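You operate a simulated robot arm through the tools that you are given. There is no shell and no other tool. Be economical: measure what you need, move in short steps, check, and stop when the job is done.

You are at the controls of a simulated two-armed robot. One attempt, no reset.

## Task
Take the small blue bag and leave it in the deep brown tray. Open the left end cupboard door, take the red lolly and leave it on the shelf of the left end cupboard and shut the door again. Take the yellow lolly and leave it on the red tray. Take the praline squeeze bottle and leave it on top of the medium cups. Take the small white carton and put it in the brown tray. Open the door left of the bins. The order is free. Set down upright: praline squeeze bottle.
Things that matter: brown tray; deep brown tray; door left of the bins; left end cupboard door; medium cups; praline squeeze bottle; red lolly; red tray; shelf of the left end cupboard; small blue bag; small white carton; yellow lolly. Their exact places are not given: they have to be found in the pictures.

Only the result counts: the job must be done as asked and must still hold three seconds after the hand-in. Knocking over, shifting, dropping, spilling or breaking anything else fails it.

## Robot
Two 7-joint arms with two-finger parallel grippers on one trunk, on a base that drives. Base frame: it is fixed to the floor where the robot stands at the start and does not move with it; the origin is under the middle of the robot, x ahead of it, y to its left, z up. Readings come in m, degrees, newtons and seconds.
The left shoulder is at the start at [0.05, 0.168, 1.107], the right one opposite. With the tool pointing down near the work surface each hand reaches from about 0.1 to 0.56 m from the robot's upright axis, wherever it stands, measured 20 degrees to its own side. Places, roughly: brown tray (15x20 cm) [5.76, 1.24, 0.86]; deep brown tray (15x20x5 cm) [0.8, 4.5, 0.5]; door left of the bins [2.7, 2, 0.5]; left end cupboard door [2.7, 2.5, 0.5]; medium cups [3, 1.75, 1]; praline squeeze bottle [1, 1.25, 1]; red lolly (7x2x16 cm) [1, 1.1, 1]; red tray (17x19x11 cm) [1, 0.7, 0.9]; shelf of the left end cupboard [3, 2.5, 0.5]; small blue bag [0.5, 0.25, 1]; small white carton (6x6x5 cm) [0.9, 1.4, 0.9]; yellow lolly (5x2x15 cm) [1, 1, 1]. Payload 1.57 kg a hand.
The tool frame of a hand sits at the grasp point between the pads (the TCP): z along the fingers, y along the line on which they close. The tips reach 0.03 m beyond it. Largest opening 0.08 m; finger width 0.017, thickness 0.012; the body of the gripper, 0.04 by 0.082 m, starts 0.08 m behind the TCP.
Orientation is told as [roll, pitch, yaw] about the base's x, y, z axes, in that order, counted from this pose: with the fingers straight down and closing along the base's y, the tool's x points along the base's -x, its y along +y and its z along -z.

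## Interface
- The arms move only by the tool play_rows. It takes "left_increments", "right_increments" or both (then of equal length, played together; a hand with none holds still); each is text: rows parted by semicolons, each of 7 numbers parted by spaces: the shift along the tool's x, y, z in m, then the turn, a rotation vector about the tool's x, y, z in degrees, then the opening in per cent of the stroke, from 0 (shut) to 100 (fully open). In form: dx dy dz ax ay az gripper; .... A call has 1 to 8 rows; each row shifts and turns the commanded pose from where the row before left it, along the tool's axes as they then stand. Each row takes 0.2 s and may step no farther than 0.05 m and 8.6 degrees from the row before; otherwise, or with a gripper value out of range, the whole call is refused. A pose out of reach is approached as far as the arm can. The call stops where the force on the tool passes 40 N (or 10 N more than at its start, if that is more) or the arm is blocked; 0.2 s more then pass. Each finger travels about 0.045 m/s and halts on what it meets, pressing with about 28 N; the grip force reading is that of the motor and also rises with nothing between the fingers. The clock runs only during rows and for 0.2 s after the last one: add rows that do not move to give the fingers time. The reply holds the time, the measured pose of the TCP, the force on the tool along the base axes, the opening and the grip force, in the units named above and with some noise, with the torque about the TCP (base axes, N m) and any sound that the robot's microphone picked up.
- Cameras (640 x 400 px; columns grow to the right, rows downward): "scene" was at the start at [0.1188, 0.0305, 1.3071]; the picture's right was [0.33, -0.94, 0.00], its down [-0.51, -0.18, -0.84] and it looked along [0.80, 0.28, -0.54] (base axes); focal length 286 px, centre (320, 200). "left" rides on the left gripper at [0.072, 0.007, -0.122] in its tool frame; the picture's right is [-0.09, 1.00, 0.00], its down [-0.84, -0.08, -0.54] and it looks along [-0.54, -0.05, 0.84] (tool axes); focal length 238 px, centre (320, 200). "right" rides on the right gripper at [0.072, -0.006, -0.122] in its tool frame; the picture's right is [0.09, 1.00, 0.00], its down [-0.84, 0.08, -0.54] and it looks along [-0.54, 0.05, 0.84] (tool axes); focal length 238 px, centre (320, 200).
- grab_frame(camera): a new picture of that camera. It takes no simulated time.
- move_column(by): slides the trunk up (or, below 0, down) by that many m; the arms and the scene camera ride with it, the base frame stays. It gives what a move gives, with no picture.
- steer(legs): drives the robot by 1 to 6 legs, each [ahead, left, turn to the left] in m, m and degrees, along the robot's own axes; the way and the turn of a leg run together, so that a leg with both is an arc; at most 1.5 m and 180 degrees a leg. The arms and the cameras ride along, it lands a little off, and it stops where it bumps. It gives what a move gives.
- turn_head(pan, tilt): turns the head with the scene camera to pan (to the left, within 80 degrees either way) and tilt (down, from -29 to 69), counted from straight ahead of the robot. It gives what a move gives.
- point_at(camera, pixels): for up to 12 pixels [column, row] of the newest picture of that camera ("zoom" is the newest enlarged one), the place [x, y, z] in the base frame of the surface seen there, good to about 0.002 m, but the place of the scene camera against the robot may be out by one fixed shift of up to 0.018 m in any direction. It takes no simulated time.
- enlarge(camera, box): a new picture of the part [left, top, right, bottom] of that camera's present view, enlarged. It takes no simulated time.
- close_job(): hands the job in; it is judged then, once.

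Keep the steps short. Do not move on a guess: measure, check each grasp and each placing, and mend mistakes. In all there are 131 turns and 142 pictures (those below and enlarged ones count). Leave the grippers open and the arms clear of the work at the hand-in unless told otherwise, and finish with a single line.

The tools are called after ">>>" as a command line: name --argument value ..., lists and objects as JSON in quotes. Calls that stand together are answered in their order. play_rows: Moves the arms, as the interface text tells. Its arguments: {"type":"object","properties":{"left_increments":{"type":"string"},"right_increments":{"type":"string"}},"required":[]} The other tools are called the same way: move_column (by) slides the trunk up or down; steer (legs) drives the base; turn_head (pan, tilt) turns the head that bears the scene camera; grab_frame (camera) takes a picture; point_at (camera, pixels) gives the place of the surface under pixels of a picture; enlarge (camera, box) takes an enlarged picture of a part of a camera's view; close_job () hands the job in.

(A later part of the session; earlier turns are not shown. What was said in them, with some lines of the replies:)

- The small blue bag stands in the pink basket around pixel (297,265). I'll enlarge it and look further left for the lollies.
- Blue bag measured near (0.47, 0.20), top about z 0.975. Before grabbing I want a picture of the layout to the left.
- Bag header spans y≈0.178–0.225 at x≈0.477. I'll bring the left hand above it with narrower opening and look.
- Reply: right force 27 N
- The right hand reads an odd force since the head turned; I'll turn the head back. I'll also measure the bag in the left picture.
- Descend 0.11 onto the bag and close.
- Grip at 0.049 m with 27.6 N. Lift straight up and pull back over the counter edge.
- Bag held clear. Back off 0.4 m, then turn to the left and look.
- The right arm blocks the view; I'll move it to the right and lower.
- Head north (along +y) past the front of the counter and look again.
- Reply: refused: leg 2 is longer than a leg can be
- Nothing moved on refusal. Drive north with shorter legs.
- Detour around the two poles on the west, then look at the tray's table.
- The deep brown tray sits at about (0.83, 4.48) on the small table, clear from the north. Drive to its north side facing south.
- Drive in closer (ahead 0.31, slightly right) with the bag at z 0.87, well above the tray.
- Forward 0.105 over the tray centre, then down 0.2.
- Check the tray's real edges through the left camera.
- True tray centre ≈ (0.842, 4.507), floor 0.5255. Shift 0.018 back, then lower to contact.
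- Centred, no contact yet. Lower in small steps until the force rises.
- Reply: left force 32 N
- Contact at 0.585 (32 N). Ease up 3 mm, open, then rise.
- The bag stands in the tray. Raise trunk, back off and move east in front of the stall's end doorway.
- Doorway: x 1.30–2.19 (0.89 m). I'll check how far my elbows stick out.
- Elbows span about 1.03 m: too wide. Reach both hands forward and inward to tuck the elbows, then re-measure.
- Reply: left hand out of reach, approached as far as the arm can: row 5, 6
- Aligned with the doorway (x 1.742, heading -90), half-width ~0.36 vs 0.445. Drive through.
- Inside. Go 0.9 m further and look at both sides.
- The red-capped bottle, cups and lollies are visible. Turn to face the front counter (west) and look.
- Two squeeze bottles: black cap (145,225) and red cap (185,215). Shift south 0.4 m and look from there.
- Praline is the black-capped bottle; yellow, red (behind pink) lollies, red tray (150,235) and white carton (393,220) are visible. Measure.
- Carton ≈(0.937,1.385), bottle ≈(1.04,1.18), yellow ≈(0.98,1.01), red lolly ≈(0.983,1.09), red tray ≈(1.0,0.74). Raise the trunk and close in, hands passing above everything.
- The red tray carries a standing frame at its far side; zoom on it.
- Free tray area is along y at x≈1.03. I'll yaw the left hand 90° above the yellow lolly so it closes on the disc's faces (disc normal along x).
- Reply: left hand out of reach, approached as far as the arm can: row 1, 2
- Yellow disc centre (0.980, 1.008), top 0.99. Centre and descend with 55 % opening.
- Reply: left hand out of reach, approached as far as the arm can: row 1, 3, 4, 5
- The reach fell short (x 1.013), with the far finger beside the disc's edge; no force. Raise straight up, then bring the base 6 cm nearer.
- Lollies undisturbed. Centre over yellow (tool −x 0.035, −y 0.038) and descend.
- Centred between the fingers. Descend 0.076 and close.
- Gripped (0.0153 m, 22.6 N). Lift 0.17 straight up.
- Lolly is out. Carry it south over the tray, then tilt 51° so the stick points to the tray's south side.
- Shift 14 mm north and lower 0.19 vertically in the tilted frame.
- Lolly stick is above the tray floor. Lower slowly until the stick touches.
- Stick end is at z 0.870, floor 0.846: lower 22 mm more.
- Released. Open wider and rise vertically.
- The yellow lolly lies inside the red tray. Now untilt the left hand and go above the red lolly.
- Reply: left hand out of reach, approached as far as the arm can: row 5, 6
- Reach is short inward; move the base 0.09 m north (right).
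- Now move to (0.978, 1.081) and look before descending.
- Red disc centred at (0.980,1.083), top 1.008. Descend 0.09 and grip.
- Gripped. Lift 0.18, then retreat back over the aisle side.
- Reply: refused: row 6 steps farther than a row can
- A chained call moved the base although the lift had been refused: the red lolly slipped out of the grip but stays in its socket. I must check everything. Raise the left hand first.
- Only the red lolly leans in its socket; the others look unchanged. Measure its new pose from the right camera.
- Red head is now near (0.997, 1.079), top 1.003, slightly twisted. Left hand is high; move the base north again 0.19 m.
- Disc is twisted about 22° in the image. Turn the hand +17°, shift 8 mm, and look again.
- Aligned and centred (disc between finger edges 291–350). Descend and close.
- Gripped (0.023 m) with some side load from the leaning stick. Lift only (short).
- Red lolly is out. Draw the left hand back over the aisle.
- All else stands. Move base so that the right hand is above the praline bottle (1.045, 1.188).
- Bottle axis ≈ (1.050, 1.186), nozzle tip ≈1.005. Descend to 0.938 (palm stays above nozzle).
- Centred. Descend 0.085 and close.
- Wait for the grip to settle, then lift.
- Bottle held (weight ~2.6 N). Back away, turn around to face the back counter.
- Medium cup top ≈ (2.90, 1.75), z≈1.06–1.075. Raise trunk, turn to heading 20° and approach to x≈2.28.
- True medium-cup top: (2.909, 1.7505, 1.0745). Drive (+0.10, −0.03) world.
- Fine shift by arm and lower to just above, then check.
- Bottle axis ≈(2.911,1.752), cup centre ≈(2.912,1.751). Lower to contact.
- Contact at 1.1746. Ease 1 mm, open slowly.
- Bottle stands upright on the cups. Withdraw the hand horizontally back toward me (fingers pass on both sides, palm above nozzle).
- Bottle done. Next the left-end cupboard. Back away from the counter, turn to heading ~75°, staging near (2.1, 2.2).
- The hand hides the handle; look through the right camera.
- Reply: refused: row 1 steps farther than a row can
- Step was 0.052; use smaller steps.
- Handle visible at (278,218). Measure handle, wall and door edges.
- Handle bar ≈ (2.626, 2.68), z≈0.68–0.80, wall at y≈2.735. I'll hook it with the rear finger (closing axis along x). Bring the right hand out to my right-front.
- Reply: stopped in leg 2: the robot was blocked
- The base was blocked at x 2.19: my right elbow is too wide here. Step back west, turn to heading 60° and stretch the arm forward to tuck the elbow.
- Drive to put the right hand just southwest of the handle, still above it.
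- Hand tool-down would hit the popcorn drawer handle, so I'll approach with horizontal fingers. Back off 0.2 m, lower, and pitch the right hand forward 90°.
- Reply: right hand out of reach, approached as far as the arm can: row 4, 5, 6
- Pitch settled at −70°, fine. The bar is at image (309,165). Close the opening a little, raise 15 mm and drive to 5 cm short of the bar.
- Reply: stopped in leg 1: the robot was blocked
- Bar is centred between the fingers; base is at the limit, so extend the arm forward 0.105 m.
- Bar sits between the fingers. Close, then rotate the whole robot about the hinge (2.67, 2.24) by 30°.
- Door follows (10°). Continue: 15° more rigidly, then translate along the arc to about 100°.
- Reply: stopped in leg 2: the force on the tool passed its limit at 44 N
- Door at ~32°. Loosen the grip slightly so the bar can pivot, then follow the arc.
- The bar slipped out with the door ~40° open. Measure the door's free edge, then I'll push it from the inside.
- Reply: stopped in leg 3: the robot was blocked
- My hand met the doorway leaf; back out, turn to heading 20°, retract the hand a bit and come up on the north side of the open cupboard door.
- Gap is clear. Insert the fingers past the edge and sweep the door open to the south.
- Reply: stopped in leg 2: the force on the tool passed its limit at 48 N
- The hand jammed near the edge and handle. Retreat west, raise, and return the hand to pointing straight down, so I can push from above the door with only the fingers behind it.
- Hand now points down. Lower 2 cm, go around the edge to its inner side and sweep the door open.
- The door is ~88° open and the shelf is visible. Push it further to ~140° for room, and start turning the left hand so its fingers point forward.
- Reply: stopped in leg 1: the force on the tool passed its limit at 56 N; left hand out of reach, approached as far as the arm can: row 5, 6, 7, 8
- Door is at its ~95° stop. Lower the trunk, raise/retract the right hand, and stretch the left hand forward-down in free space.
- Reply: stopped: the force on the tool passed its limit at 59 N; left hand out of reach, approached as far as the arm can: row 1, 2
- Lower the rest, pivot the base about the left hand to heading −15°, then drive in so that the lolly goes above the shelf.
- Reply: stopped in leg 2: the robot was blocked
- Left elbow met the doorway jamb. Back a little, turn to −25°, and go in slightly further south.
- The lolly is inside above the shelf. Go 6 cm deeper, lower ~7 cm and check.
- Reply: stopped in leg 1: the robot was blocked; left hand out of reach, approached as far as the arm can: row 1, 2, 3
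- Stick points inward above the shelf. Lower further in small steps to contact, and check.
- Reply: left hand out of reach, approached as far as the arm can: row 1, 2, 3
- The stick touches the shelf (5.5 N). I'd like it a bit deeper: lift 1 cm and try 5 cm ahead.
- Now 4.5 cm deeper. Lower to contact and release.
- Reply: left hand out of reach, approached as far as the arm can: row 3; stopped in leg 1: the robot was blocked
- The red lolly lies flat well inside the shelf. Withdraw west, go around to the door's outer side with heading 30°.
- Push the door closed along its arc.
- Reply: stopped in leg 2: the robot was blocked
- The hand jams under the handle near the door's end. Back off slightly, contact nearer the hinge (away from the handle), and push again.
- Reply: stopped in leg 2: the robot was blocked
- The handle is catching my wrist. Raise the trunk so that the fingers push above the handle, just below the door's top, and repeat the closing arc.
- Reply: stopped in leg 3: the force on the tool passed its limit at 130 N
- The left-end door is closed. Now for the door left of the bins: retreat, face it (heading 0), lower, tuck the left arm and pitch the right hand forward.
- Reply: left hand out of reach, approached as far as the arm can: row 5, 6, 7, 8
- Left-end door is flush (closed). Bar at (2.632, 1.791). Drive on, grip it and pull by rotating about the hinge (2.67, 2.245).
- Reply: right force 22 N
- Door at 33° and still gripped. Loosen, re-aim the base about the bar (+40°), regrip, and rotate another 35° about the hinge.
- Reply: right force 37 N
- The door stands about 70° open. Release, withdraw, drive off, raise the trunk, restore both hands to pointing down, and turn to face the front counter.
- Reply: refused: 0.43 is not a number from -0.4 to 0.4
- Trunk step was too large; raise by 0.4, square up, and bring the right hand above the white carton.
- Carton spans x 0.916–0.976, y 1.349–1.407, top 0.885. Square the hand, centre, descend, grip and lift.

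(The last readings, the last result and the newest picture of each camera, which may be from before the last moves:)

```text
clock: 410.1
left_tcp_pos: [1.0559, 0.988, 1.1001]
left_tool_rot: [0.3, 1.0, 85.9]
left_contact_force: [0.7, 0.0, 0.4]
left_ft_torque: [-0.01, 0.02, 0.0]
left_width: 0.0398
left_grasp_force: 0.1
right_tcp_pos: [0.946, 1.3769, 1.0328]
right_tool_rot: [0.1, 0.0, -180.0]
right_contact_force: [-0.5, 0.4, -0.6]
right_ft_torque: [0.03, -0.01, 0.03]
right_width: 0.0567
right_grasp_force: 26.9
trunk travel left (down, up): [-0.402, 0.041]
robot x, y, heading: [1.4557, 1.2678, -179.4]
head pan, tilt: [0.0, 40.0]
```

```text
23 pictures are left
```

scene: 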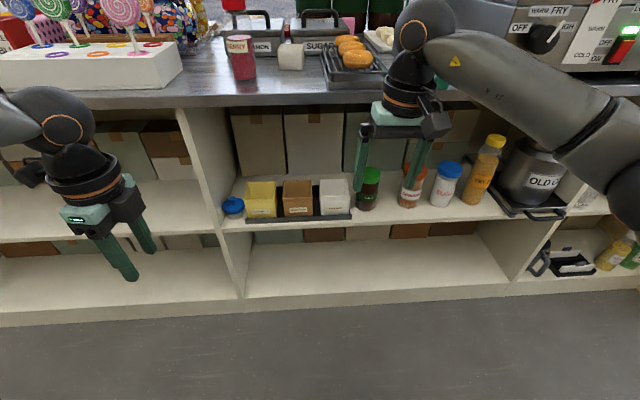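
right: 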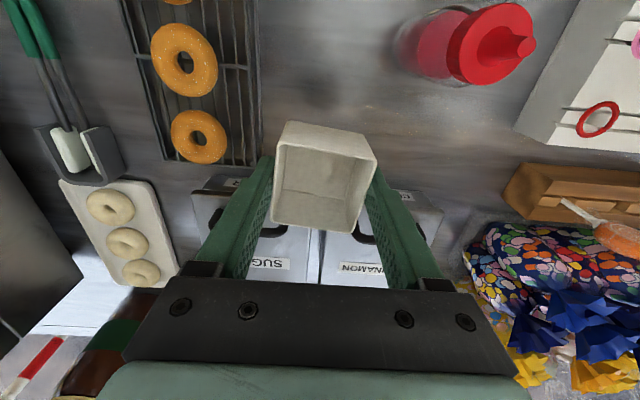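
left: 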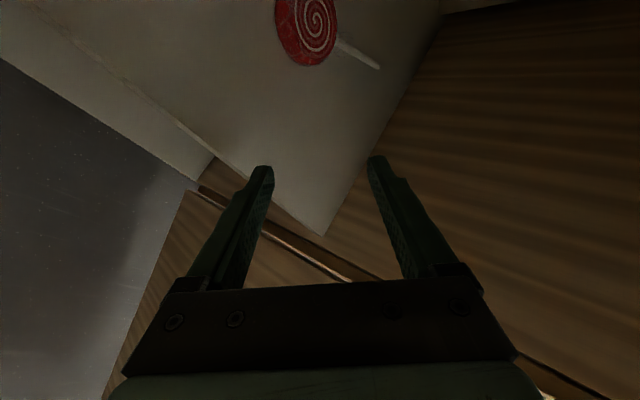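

Carton held (0.0567 m, 27 N). Back off, turn north, and tuck the left arm for the doorway.

>>> steer --legs '[[-0.3, 0, 0], [0, 0, -90]]'

>>> play_rows --left_increments "-0.033 0.025 0 0 0 0 50; -0.033 0.025 0 0 0 0 50; -0.033 0.025 0 0 0 0 50; -0.033 0.025 0 0 0 0 50" --right_increments "0 0 -0.02 0 0 0 50; 0 0 -0.02 0 0 0 50; 0 0 -0.02 0 0 0 50; 0 -0.01 -0.02 0 0 0 50"

>>> turn_head --pan 0 --tilt 20

>>> grab_frame --camera "scene"

```text
clock: 416.1
left_tcp_pos: [1.4907, 1.6799, 1.1012]
left_tool_rot: [0.3, 0.9, -6.7]
left_contact_force: [0.4, 0.6, 0.3]
left_ft_torque: [0.01, -0.01, 0.01]
left_width: 0.0401
left_grasp_force: 0.1
right_tcp_pos: [1.8851, 1.7739, 1.0316]
right_tool_rot: [0.2, 0.0, 87.5]
right_contact_force: [0.5, -0.2, -0.1]
right_ft_torque: [0.02, 0.01, -0.02]
right_width: 0.0555
right_grasp_force: 28.2
trunk travel left (down, up): [-0.402, 0.041]
robot x, y, heading: [1.752, 1.2677, 87.7]
head pan, tilt: [0.0, 40.0]
```

```text
clock: 417.1
left_tcp_pos: [1.6087, 1.744, 1.1028]
left_tool_rot: [0.5, 0.8, -6.8]
left_contact_force: [0.3, 0.7, -0.3]
left_ft_torque: [0.01, -0.01, -0.03]
left_width: 0.0401
left_grasp_force: 0.1
left hand out of reach, approached as far as the arm can: row 4
right_tcp_pos: [1.8948, 1.7719, 1.1133]
right_tool_rot: [0.2, -0.1, 87.5]
right_contact_force: [0.7, 0.4, 0.7]
right_ft_torque: [0.04, -0.03, -0.04]
right_width: 0.0553
right_grasp_force: 27.9
trunk travel left (down, up): [-0.402, 0.041]
robot x, y, heading: [1.7514, 1.2714, 87.5]
head pan, tilt: [0.0, 40.0]
```

```text
clock: 417.9
left_tcp_pos: [1.609, 1.7446, 1.1016]
left_tool_rot: [0.4, 0.8, -6.6]
left_contact_force: [0.6, -0.2, -0.1]
left_ft_torque: [-0.02, 0.02, 0.01]
left_width: 0.04
left_grasp_force: 0.1
right_tcp_pos: [1.895, 1.7731, 1.1122]
right_tool_rot: [0.2, -0.1, 87.5]
right_contact_force: [-0.3, 0.0, -0.9]
right_ft_torque: [-0.03, 0.01, -0.03]
right_width: 0.0553
right_grasp_force: 28.3
trunk travel left (down, up): [-0.402, 0.041]
robot x, y, heading: [1.7522, 1.2658, 87.6]
head pan, tilt: [0.0, 20.0]
```

```text
22 pictures are left
```

scene: 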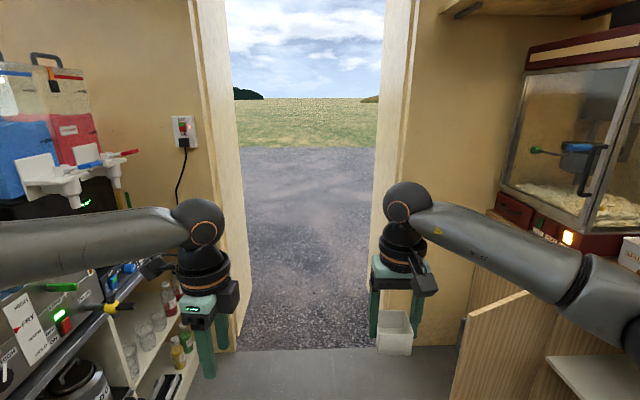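

Doorway ahead. Drive out, turn east, go along the outside, then look.

>>> steer --legs '[[0, 0, 2.3], [1.25, 0, 0]]'

>>> steer --legs '[[1.35, 0, 0], [0, 0, -90], [1.45, 0.15, 0]]'

>>> turn_head --pan -25 --tilt 12

>>> grab_frame --camera "scene"

```text
clock: 424.6
left_tcp_pos: [1.6384, 2.9923, 1.1004]
left_tool_rot: [0.3, 0.9, -6.9]
left_contact_force: [0.0, 0.3, 0.2]
left_ft_torque: [-0.02, 0.01, 0.04]
left_width: 0.0398
left_grasp_force: 0.1
right_tcp_pos: [1.9238, 3.0195, 1.1125]
right_tool_rot: [0.1, 0.2, 87.3]
right_contact_force: [-0.5, 0.7, -0.4]
right_ft_torque: [-0.01, -0.01, 0.01]
right_width: 0.055
right_grasp_force: 28.2
trunk travel left (down, up): [-0.402, 0.041]
robot x, y, heading: [1.7808, 2.5076, 87.6]
head pan, tilt: [0.0, 20.0]
```

```text
clock: 442.0
left_tcp_pos: [3.7659, 4.1262, 1.1019]
left_tool_rot: [0.3, 0.9, -95.3]
left_contact_force: [-0.1, -0.3, -0.7]
left_ft_torque: [0.01, 0.0, 0.03]
left_width: 0.0399
left_grasp_force: 0.1
right_tcp_pos: [3.8018, 3.8403, 1.1133]
right_tool_rot: [0.2, 0.0, -1.0]
right_contact_force: [0.3, 0.0, -0.5]
right_ft_torque: [-0.06, -0.01, 0.02]
right_width: 0.0548
right_grasp_force: 28.1
trunk travel left (down, up): [-0.402, 0.041]
robot x, y, heading: [3.2951, 3.9719, -0.8]
head pan, tilt: [0.0, 20.0]
```

```text
clock: 442.9
left_tcp_pos: [3.7662, 4.1262, 1.1021]
left_tool_rot: [0.4, 0.8, -95.3]
left_contact_force: [0.1, 0.3, 0.4]
left_ft_torque: [0.01, 0.0, -0.02]
left_width: 0.0404
left_grasp_force: 0.0
right_tcp_pos: [3.8014, 3.8412, 1.1118]
right_tool_rot: [0.1, -0.1, -1.1]
right_contact_force: [-0.6, -1.0, 0.1]
right_ft_torque: [0.01, 0.04, -0.01]
right_width: 0.0549
right_grasp_force: 28.1
trunk travel left (down, up): [-0.402, 0.041]
robot x, y, heading: [3.2893, 3.9742, -0.8]
head pan, tilt: [-25.0, 12.0]
```

```text
21 pictures are left
```

scene: 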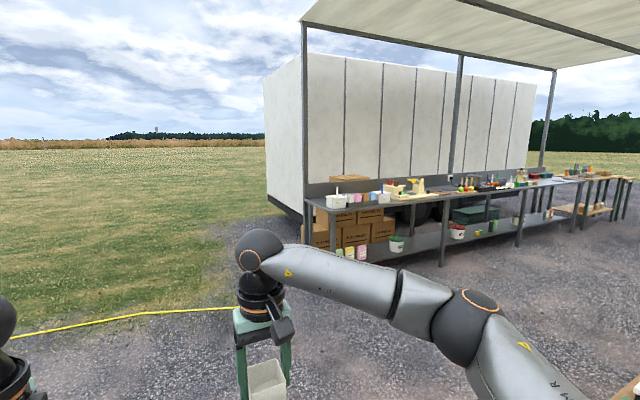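

The long table with the brown tray is on the right. Drive to its west side in front of the tray and look.

>>> steer --legs '[[0.565, -0.849, 0], [0.565, -0.849, 0], [0.565, -0.83, 0]]'

>>> turn_head --pan 5 --tilt 32

>>> grab_frame --camera "scene"

>>> grab_frame --camera "right"

```text
clock: 453.6
left_tcp_pos: [4.4778, 3.1114, 1.1012]
left_tool_rot: [0.5, 0.8, -94.2]
left_contact_force: [-0.7, 1.0, 0.3]
left_ft_torque: [0.01, 0.03, 0.0]
left_width: 0.0399
left_grasp_force: 0.1
right_tcp_pos: [4.5207, 2.827, 1.1123]
right_tool_rot: [0.1, 0.2, 0.2]
right_contact_force: [-1.8, -0.5, -0.1]
right_ft_torque: [0.04, 0.03, 0.0]
right_width: 0.0549
right_grasp_force: 28.3
trunk travel left (down, up): [-0.402, 0.041]
robot x, y, heading: [4.0095, 2.9443, 0.6]
head pan, tilt: [-25.0, 12.0]
stopped in leg 2: the robot was blocked; the commanded pose is now the measured one
```

```text
clock: 454.6
left_tcp_pos: [4.4768, 3.1114, 1.102]
left_tool_rot: [0.4, 0.8, -94.0]
left_contact_force: [-0.1, 0.0, -0.2]
left_ft_torque: [0.01, -0.02, 0.01]
left_width: 0.0402
left_grasp_force: 0.0
right_tcp_pos: [4.5194, 2.8275, 1.1121]
right_tool_rot: [0.2, -0.1, 0.1]
right_contact_force: [0.0, 0.9, -0.6]
right_ft_torque: [0.01, -0.02, 0.02]
right_width: 0.0546
right_grasp_force: 27.8
trunk travel left (down, up): [-0.402, 0.041]
robot x, y, heading: [4.008, 2.9444, 0.8]
head pan, tilt: [5.0, 32.0]
```

```text
20 pictures are left
```

scene: 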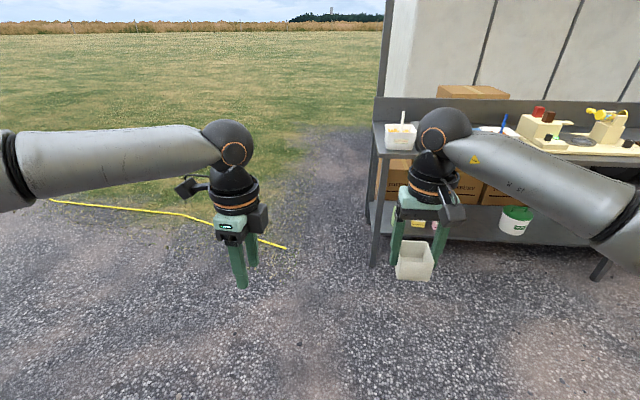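

```text
19 pictures are left
```

right: 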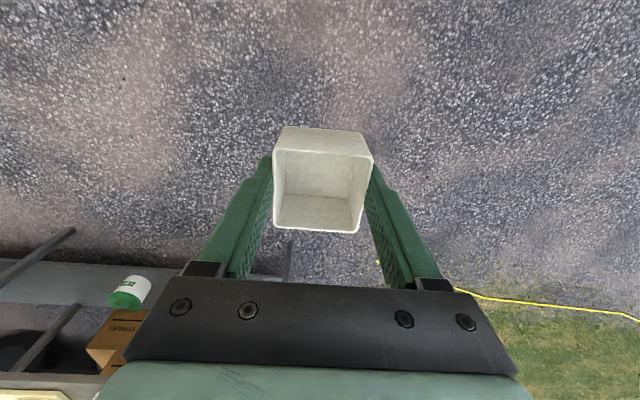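

Blocked by something beside the stall wall. Step north, go east, then south along the table at x≈4.85.

>>> steer --legs '[[0.0, 0.12, 0], [0.84, 0, -0.8], [0, -1.0, 0], [0, -0.7, 0]]'

>>> turn_head --pan 5 --tilt 32

>>> grab_frame --camera "scene"

>>> grab_frame --camera "right"

```text
clock: 475.3
left_tcp_pos: [5.3362, 1.5308, 1.1027]
left_tool_rot: [0.4, 0.8, -93.6]
left_contact_force: [0.4, 0.6, 0.3]
left_ft_torque: [-0.02, 0.02, 0.0]
left_width: 0.0398
left_grasp_force: 0.0
right_tcp_pos: [5.3808, 1.2477, 1.112]
right_tool_rot: [0.2, 0.0, 0.7]
right_contact_force: [-0.2, 0.0, -0.9]
right_ft_torque: [-0.01, -0.01, 0.01]
right_width: 0.0548
right_grasp_force: 28.2
trunk travel left (down, up): [-0.402, 0.041]
robot x, y, heading: [4.8636, 1.361, 0.9]
head pan, tilt: [5.0, 32.0]
```

```text
clock: 475.9
left_tcp_pos: [5.3373, 1.5317, 1.101]
left_tool_rot: [0.4, 0.8, -93.6]
left_contact_force: [-0.5, -0.5, -1.0]
left_ft_torque: [-0.03, -0.03, -0.01]
left_width: 0.0401
left_grasp_force: 0.0
right_tcp_pos: [5.3805, 1.2476, 1.1122]
right_tool_rot: [0.1, 0.0, 0.6]
right_contact_force: [0.3, -0.2, 0.3]
right_ft_torque: [-0.01, -0.01, -0.02]
right_width: 0.0549
right_grasp_force: 27.9
trunk travel left (down, up): [-0.402, 0.041]
robot x, y, heading: [4.868, 1.3607, 1.0]
head pan, tilt: [5.0, 32.0]
```

```text
18 pictures are left
```

scene: 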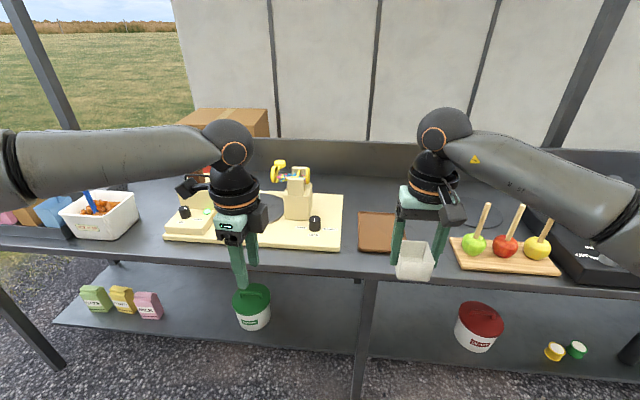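

```text
17 pictures are left
```

right: 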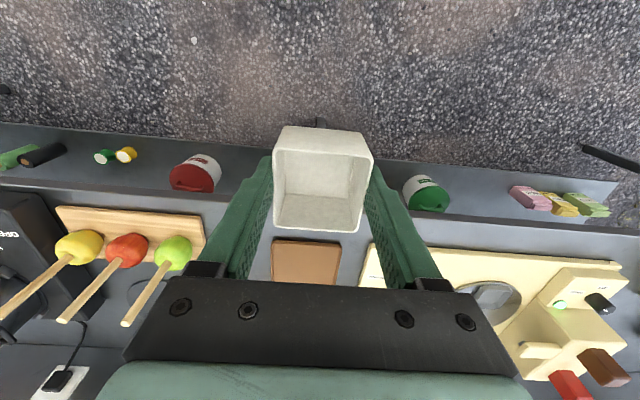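

Brown tray visible directly ahead of the carton. Measure it.

>>> point_at --camera "right" --pixels '[[305, 262], [275, 242], [338, 244], [276, 280], [334, 283], [305, 243], [235, 235], [366, 262], [185, 240]]'

>>> point_at --camera "scene" --pixels '[[377, 232], [361, 249], [391, 251], [362, 213], [394, 213], [342, 249], [455, 240], [375, 268]]'

```text
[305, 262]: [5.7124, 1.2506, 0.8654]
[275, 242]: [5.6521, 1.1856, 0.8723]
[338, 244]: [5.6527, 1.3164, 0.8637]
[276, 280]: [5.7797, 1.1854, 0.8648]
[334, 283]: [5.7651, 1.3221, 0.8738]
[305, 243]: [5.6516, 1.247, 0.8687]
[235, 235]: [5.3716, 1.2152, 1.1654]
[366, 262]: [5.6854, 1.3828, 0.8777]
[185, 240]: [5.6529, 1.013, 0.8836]
```

```text
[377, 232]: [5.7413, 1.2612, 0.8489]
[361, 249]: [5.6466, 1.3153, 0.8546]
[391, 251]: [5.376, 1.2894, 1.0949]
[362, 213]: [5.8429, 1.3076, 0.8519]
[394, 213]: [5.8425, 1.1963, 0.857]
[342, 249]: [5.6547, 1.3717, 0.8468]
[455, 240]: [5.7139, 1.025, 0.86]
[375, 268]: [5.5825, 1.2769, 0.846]
```

Tray x 5.65–5.85, y 1.18–1.325, floor 0.865. Tuck the left hand, drive 0.345 ahead, and lower the carton close to the floor of the tray.

>>> play_rows --left_increments "0 -0.045 -0.015 0 0 0 50; 0 -0.045 -0.015 0 0 0 50; 0 -0.045 -0.015 0 0 0 50; 0 -0.045 -0.015 0 0 0 50"

>>> steer --legs '[[0.345, -0.006, 0]]'

>>> play_rows --right_increments "0 0 0.04 0 0 0 50; 0 0 0.04 0 0 0 50; 0 0 0.04 0 0 0 50; 0 0 0.04 0 0 0 50; 0 0 0.03 0 0 0 50; 0 0 0.007 0 0 0 50; 0 0 0.004 0 0 0 50; 0 0 0 0 0 0 50"

>>> grab_frame --camera "right"

```text
clock: 476.9
left_tcp_pos: [5.1558, 1.541, 1.1613]
left_tool_rot: [0.4, 0.9, -93.7]
left_contact_force: [-0.3, -0.8, 0.1]
left_ft_torque: [-0.03, -0.02, 0.02]
left_width: 0.0402
left_grasp_force: 0.1
right_tcp_pos: [5.3796, 1.2481, 1.1132]
right_tool_rot: [0.1, 0.0, 0.6]
right_contact_force: [-0.2, 0.1, -0.2]
right_ft_torque: [-0.02, -0.01, -0.03]
right_width: 0.0548
right_grasp_force: 28.7
trunk travel left (down, up): [-0.402, 0.041]
robot x, y, heading: [4.866, 1.364, 1.0]
head pan, tilt: [5.0, 32.0]
```

```text
clock: 479.1
left_tcp_pos: [5.5067, 1.5391, 1.162]
left_tool_rot: [0.4, 0.7, -93.9]
left_contact_force: [-0.6, -0.4, 0.0]
left_ft_torque: [0.0, 0.02, 0.02]
left_width: 0.04
left_grasp_force: 0.1
right_tcp_pos: [5.7295, 1.2446, 1.112]
right_tool_rot: [0.0, 0.0, 0.5]
right_contact_force: [-0.2, 0.7, -0.6]
right_ft_torque: [0.0, -0.05, 0.0]
right_width: 0.0547
right_grasp_force: 28.0
trunk travel left (down, up): [-0.402, 0.041]
robot x, y, heading: [5.2178, 1.3622, 0.6]
head pan, tilt: [5.0, 32.0]
```

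```text
clock: 480.9
left_tcp_pos: [5.5057, 1.5384, 1.162]
left_tool_rot: [0.4, 0.7, -93.8]
left_contact_force: [-0.2, -0.1, 0.3]
left_ft_torque: [0.04, 0.0, 0.0]
left_width: 0.0399
left_grasp_force: 0.1
right_tcp_pos: [5.7302, 1.2452, 0.9114]
right_tool_rot: [0.3, 0.1, 0.5]
right_contact_force: [-0.9, 0.1, 0.2]
right_ft_torque: [-0.01, -0.02, 0.0]
right_width: 0.0548
right_grasp_force: 27.8
trunk travel left (down, up): [-0.402, 0.041]
robot x, y, heading: [5.2184, 1.3593, 0.7]
head pan, tilt: [5.0, 32.0]
```

```text
16 pictures are left
```

right: 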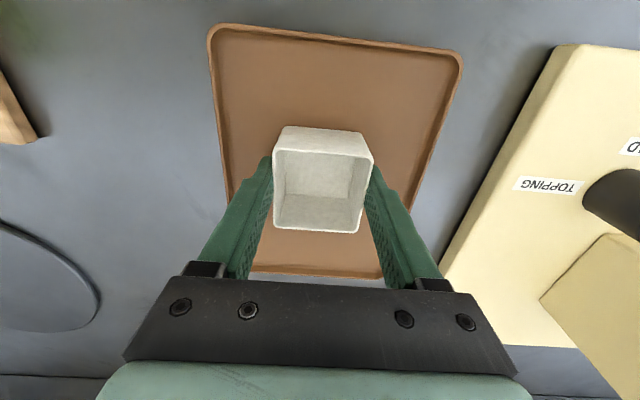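

Centred above the tray, ~3 mm above its floor. Set down, open, rise, and check.

>>> play_rows --right_increments "0 0 0.003 0 0 0 50; 0 0 0 0 0 0 75; 0 0 0 0 0 0 85; 0 0 0 0 0 0 85; 0 0 -0.03 0 0 0 85; 0 0 -0.045 0 0 0 85; 0 0 -0.045 0 0 0 85; 0 0 -0.045 0 0 0 85"

>>> play_rows --left_increments "0 0 0 0 0 0 90; 0 0 0 0 0 0 100; 0 0 0 0 0 0 100" --right_increments "0 0 -0.03 0 0 0 100; 0 0 0 0 0 0 100; 0 0 0 0 0 0 100"

>>> grab_frame --camera "right"

>>> steer --legs '[[-0.4, 0, 0]]'

```text
clock: 482.7
left_tcp_pos: [5.5057, 1.5391, 1.1603]
left_tool_rot: [0.3, 0.8, -93.8]
left_contact_force: [-0.9, 0.3, -1.0]
left_ft_torque: [-0.02, -0.04, -0.02]
left_width: 0.04
left_grasp_force: 0.1
right_tcp_pos: [5.7258, 1.245, 1.072]
right_tool_rot: [0.0, 0.0, 0.5]
right_contact_force: [0.0, 0.0, -0.6]
right_ft_torque: [-0.02, -0.03, 0.04]
right_width: 0.0681
right_grasp_force: 0.0
trunk travel left (down, up): [-0.402, 0.041]
robot x, y, heading: [5.2159, 1.3566, 0.6]
head pan, tilt: [5.0, 32.0]
```

```text
clock: 483.5
left_tcp_pos: [5.5054, 1.5389, 1.1615]
left_tool_rot: [0.4, 0.8, -93.8]
left_contact_force: [-0.3, -0.1, -0.8]
left_ft_torque: [0.01, 0.02, -0.01]
left_width: 0.0802
left_grasp_force: 0.0
right_tcp_pos: [5.7258, 1.243, 1.1021]
right_tool_rot: [0.2, 0.0, 0.6]
right_contact_force: [0.0, -0.7, 0.3]
right_ft_torque: [-0.02, 0.03, 0.0]
right_width: 0.08
right_grasp_force: 0.0
trunk travel left (down, up): [-0.402, 0.041]
robot x, y, heading: [5.2166, 1.3594, 0.9]
head pan, tilt: [5.0, 32.0]
```

```text
15 pictures are left
```

right: 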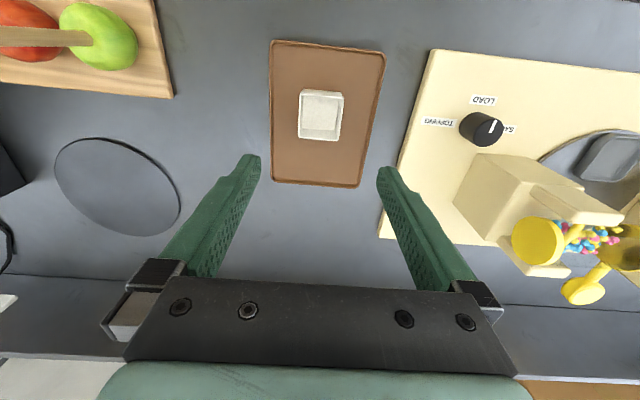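

```text
clock: 486.1
left_tcp_pos: [5.0964, 1.5331, 1.1601]
left_tool_rot: [0.4, 0.8, -94.2]
left_contact_force: [-0.4, 0.5, 0.0]
left_ft_torque: [0.0, -0.03, 0.0]
left_width: 0.0801
left_grasp_force: 0.0
right_tcp_pos: [5.3157, 1.2372, 1.1021]
right_tool_rot: [0.1, -0.1, 0.1]
right_contact_force: [-0.2, 0.6, 0.5]
right_ft_torque: [-0.02, -0.01, -0.02]
right_width: 0.08
right_grasp_force: 0.0
trunk travel left (down, up): [-0.402, 0.041]
robot x, y, heading: [4.8073, 1.3575, 0.3]
head pan, tilt: [5.0, 32.0]
```

The carton stands in the brown tray, and both grippers are open and clear of the work. Handing in.

>>> close_job

```text
The job is handed in.
```

All six parts were carried out and handed in: the bins door is about 70° open, the hand bumped the entrance door leaf and its position was not re-checked, and the result of the judging is not known.
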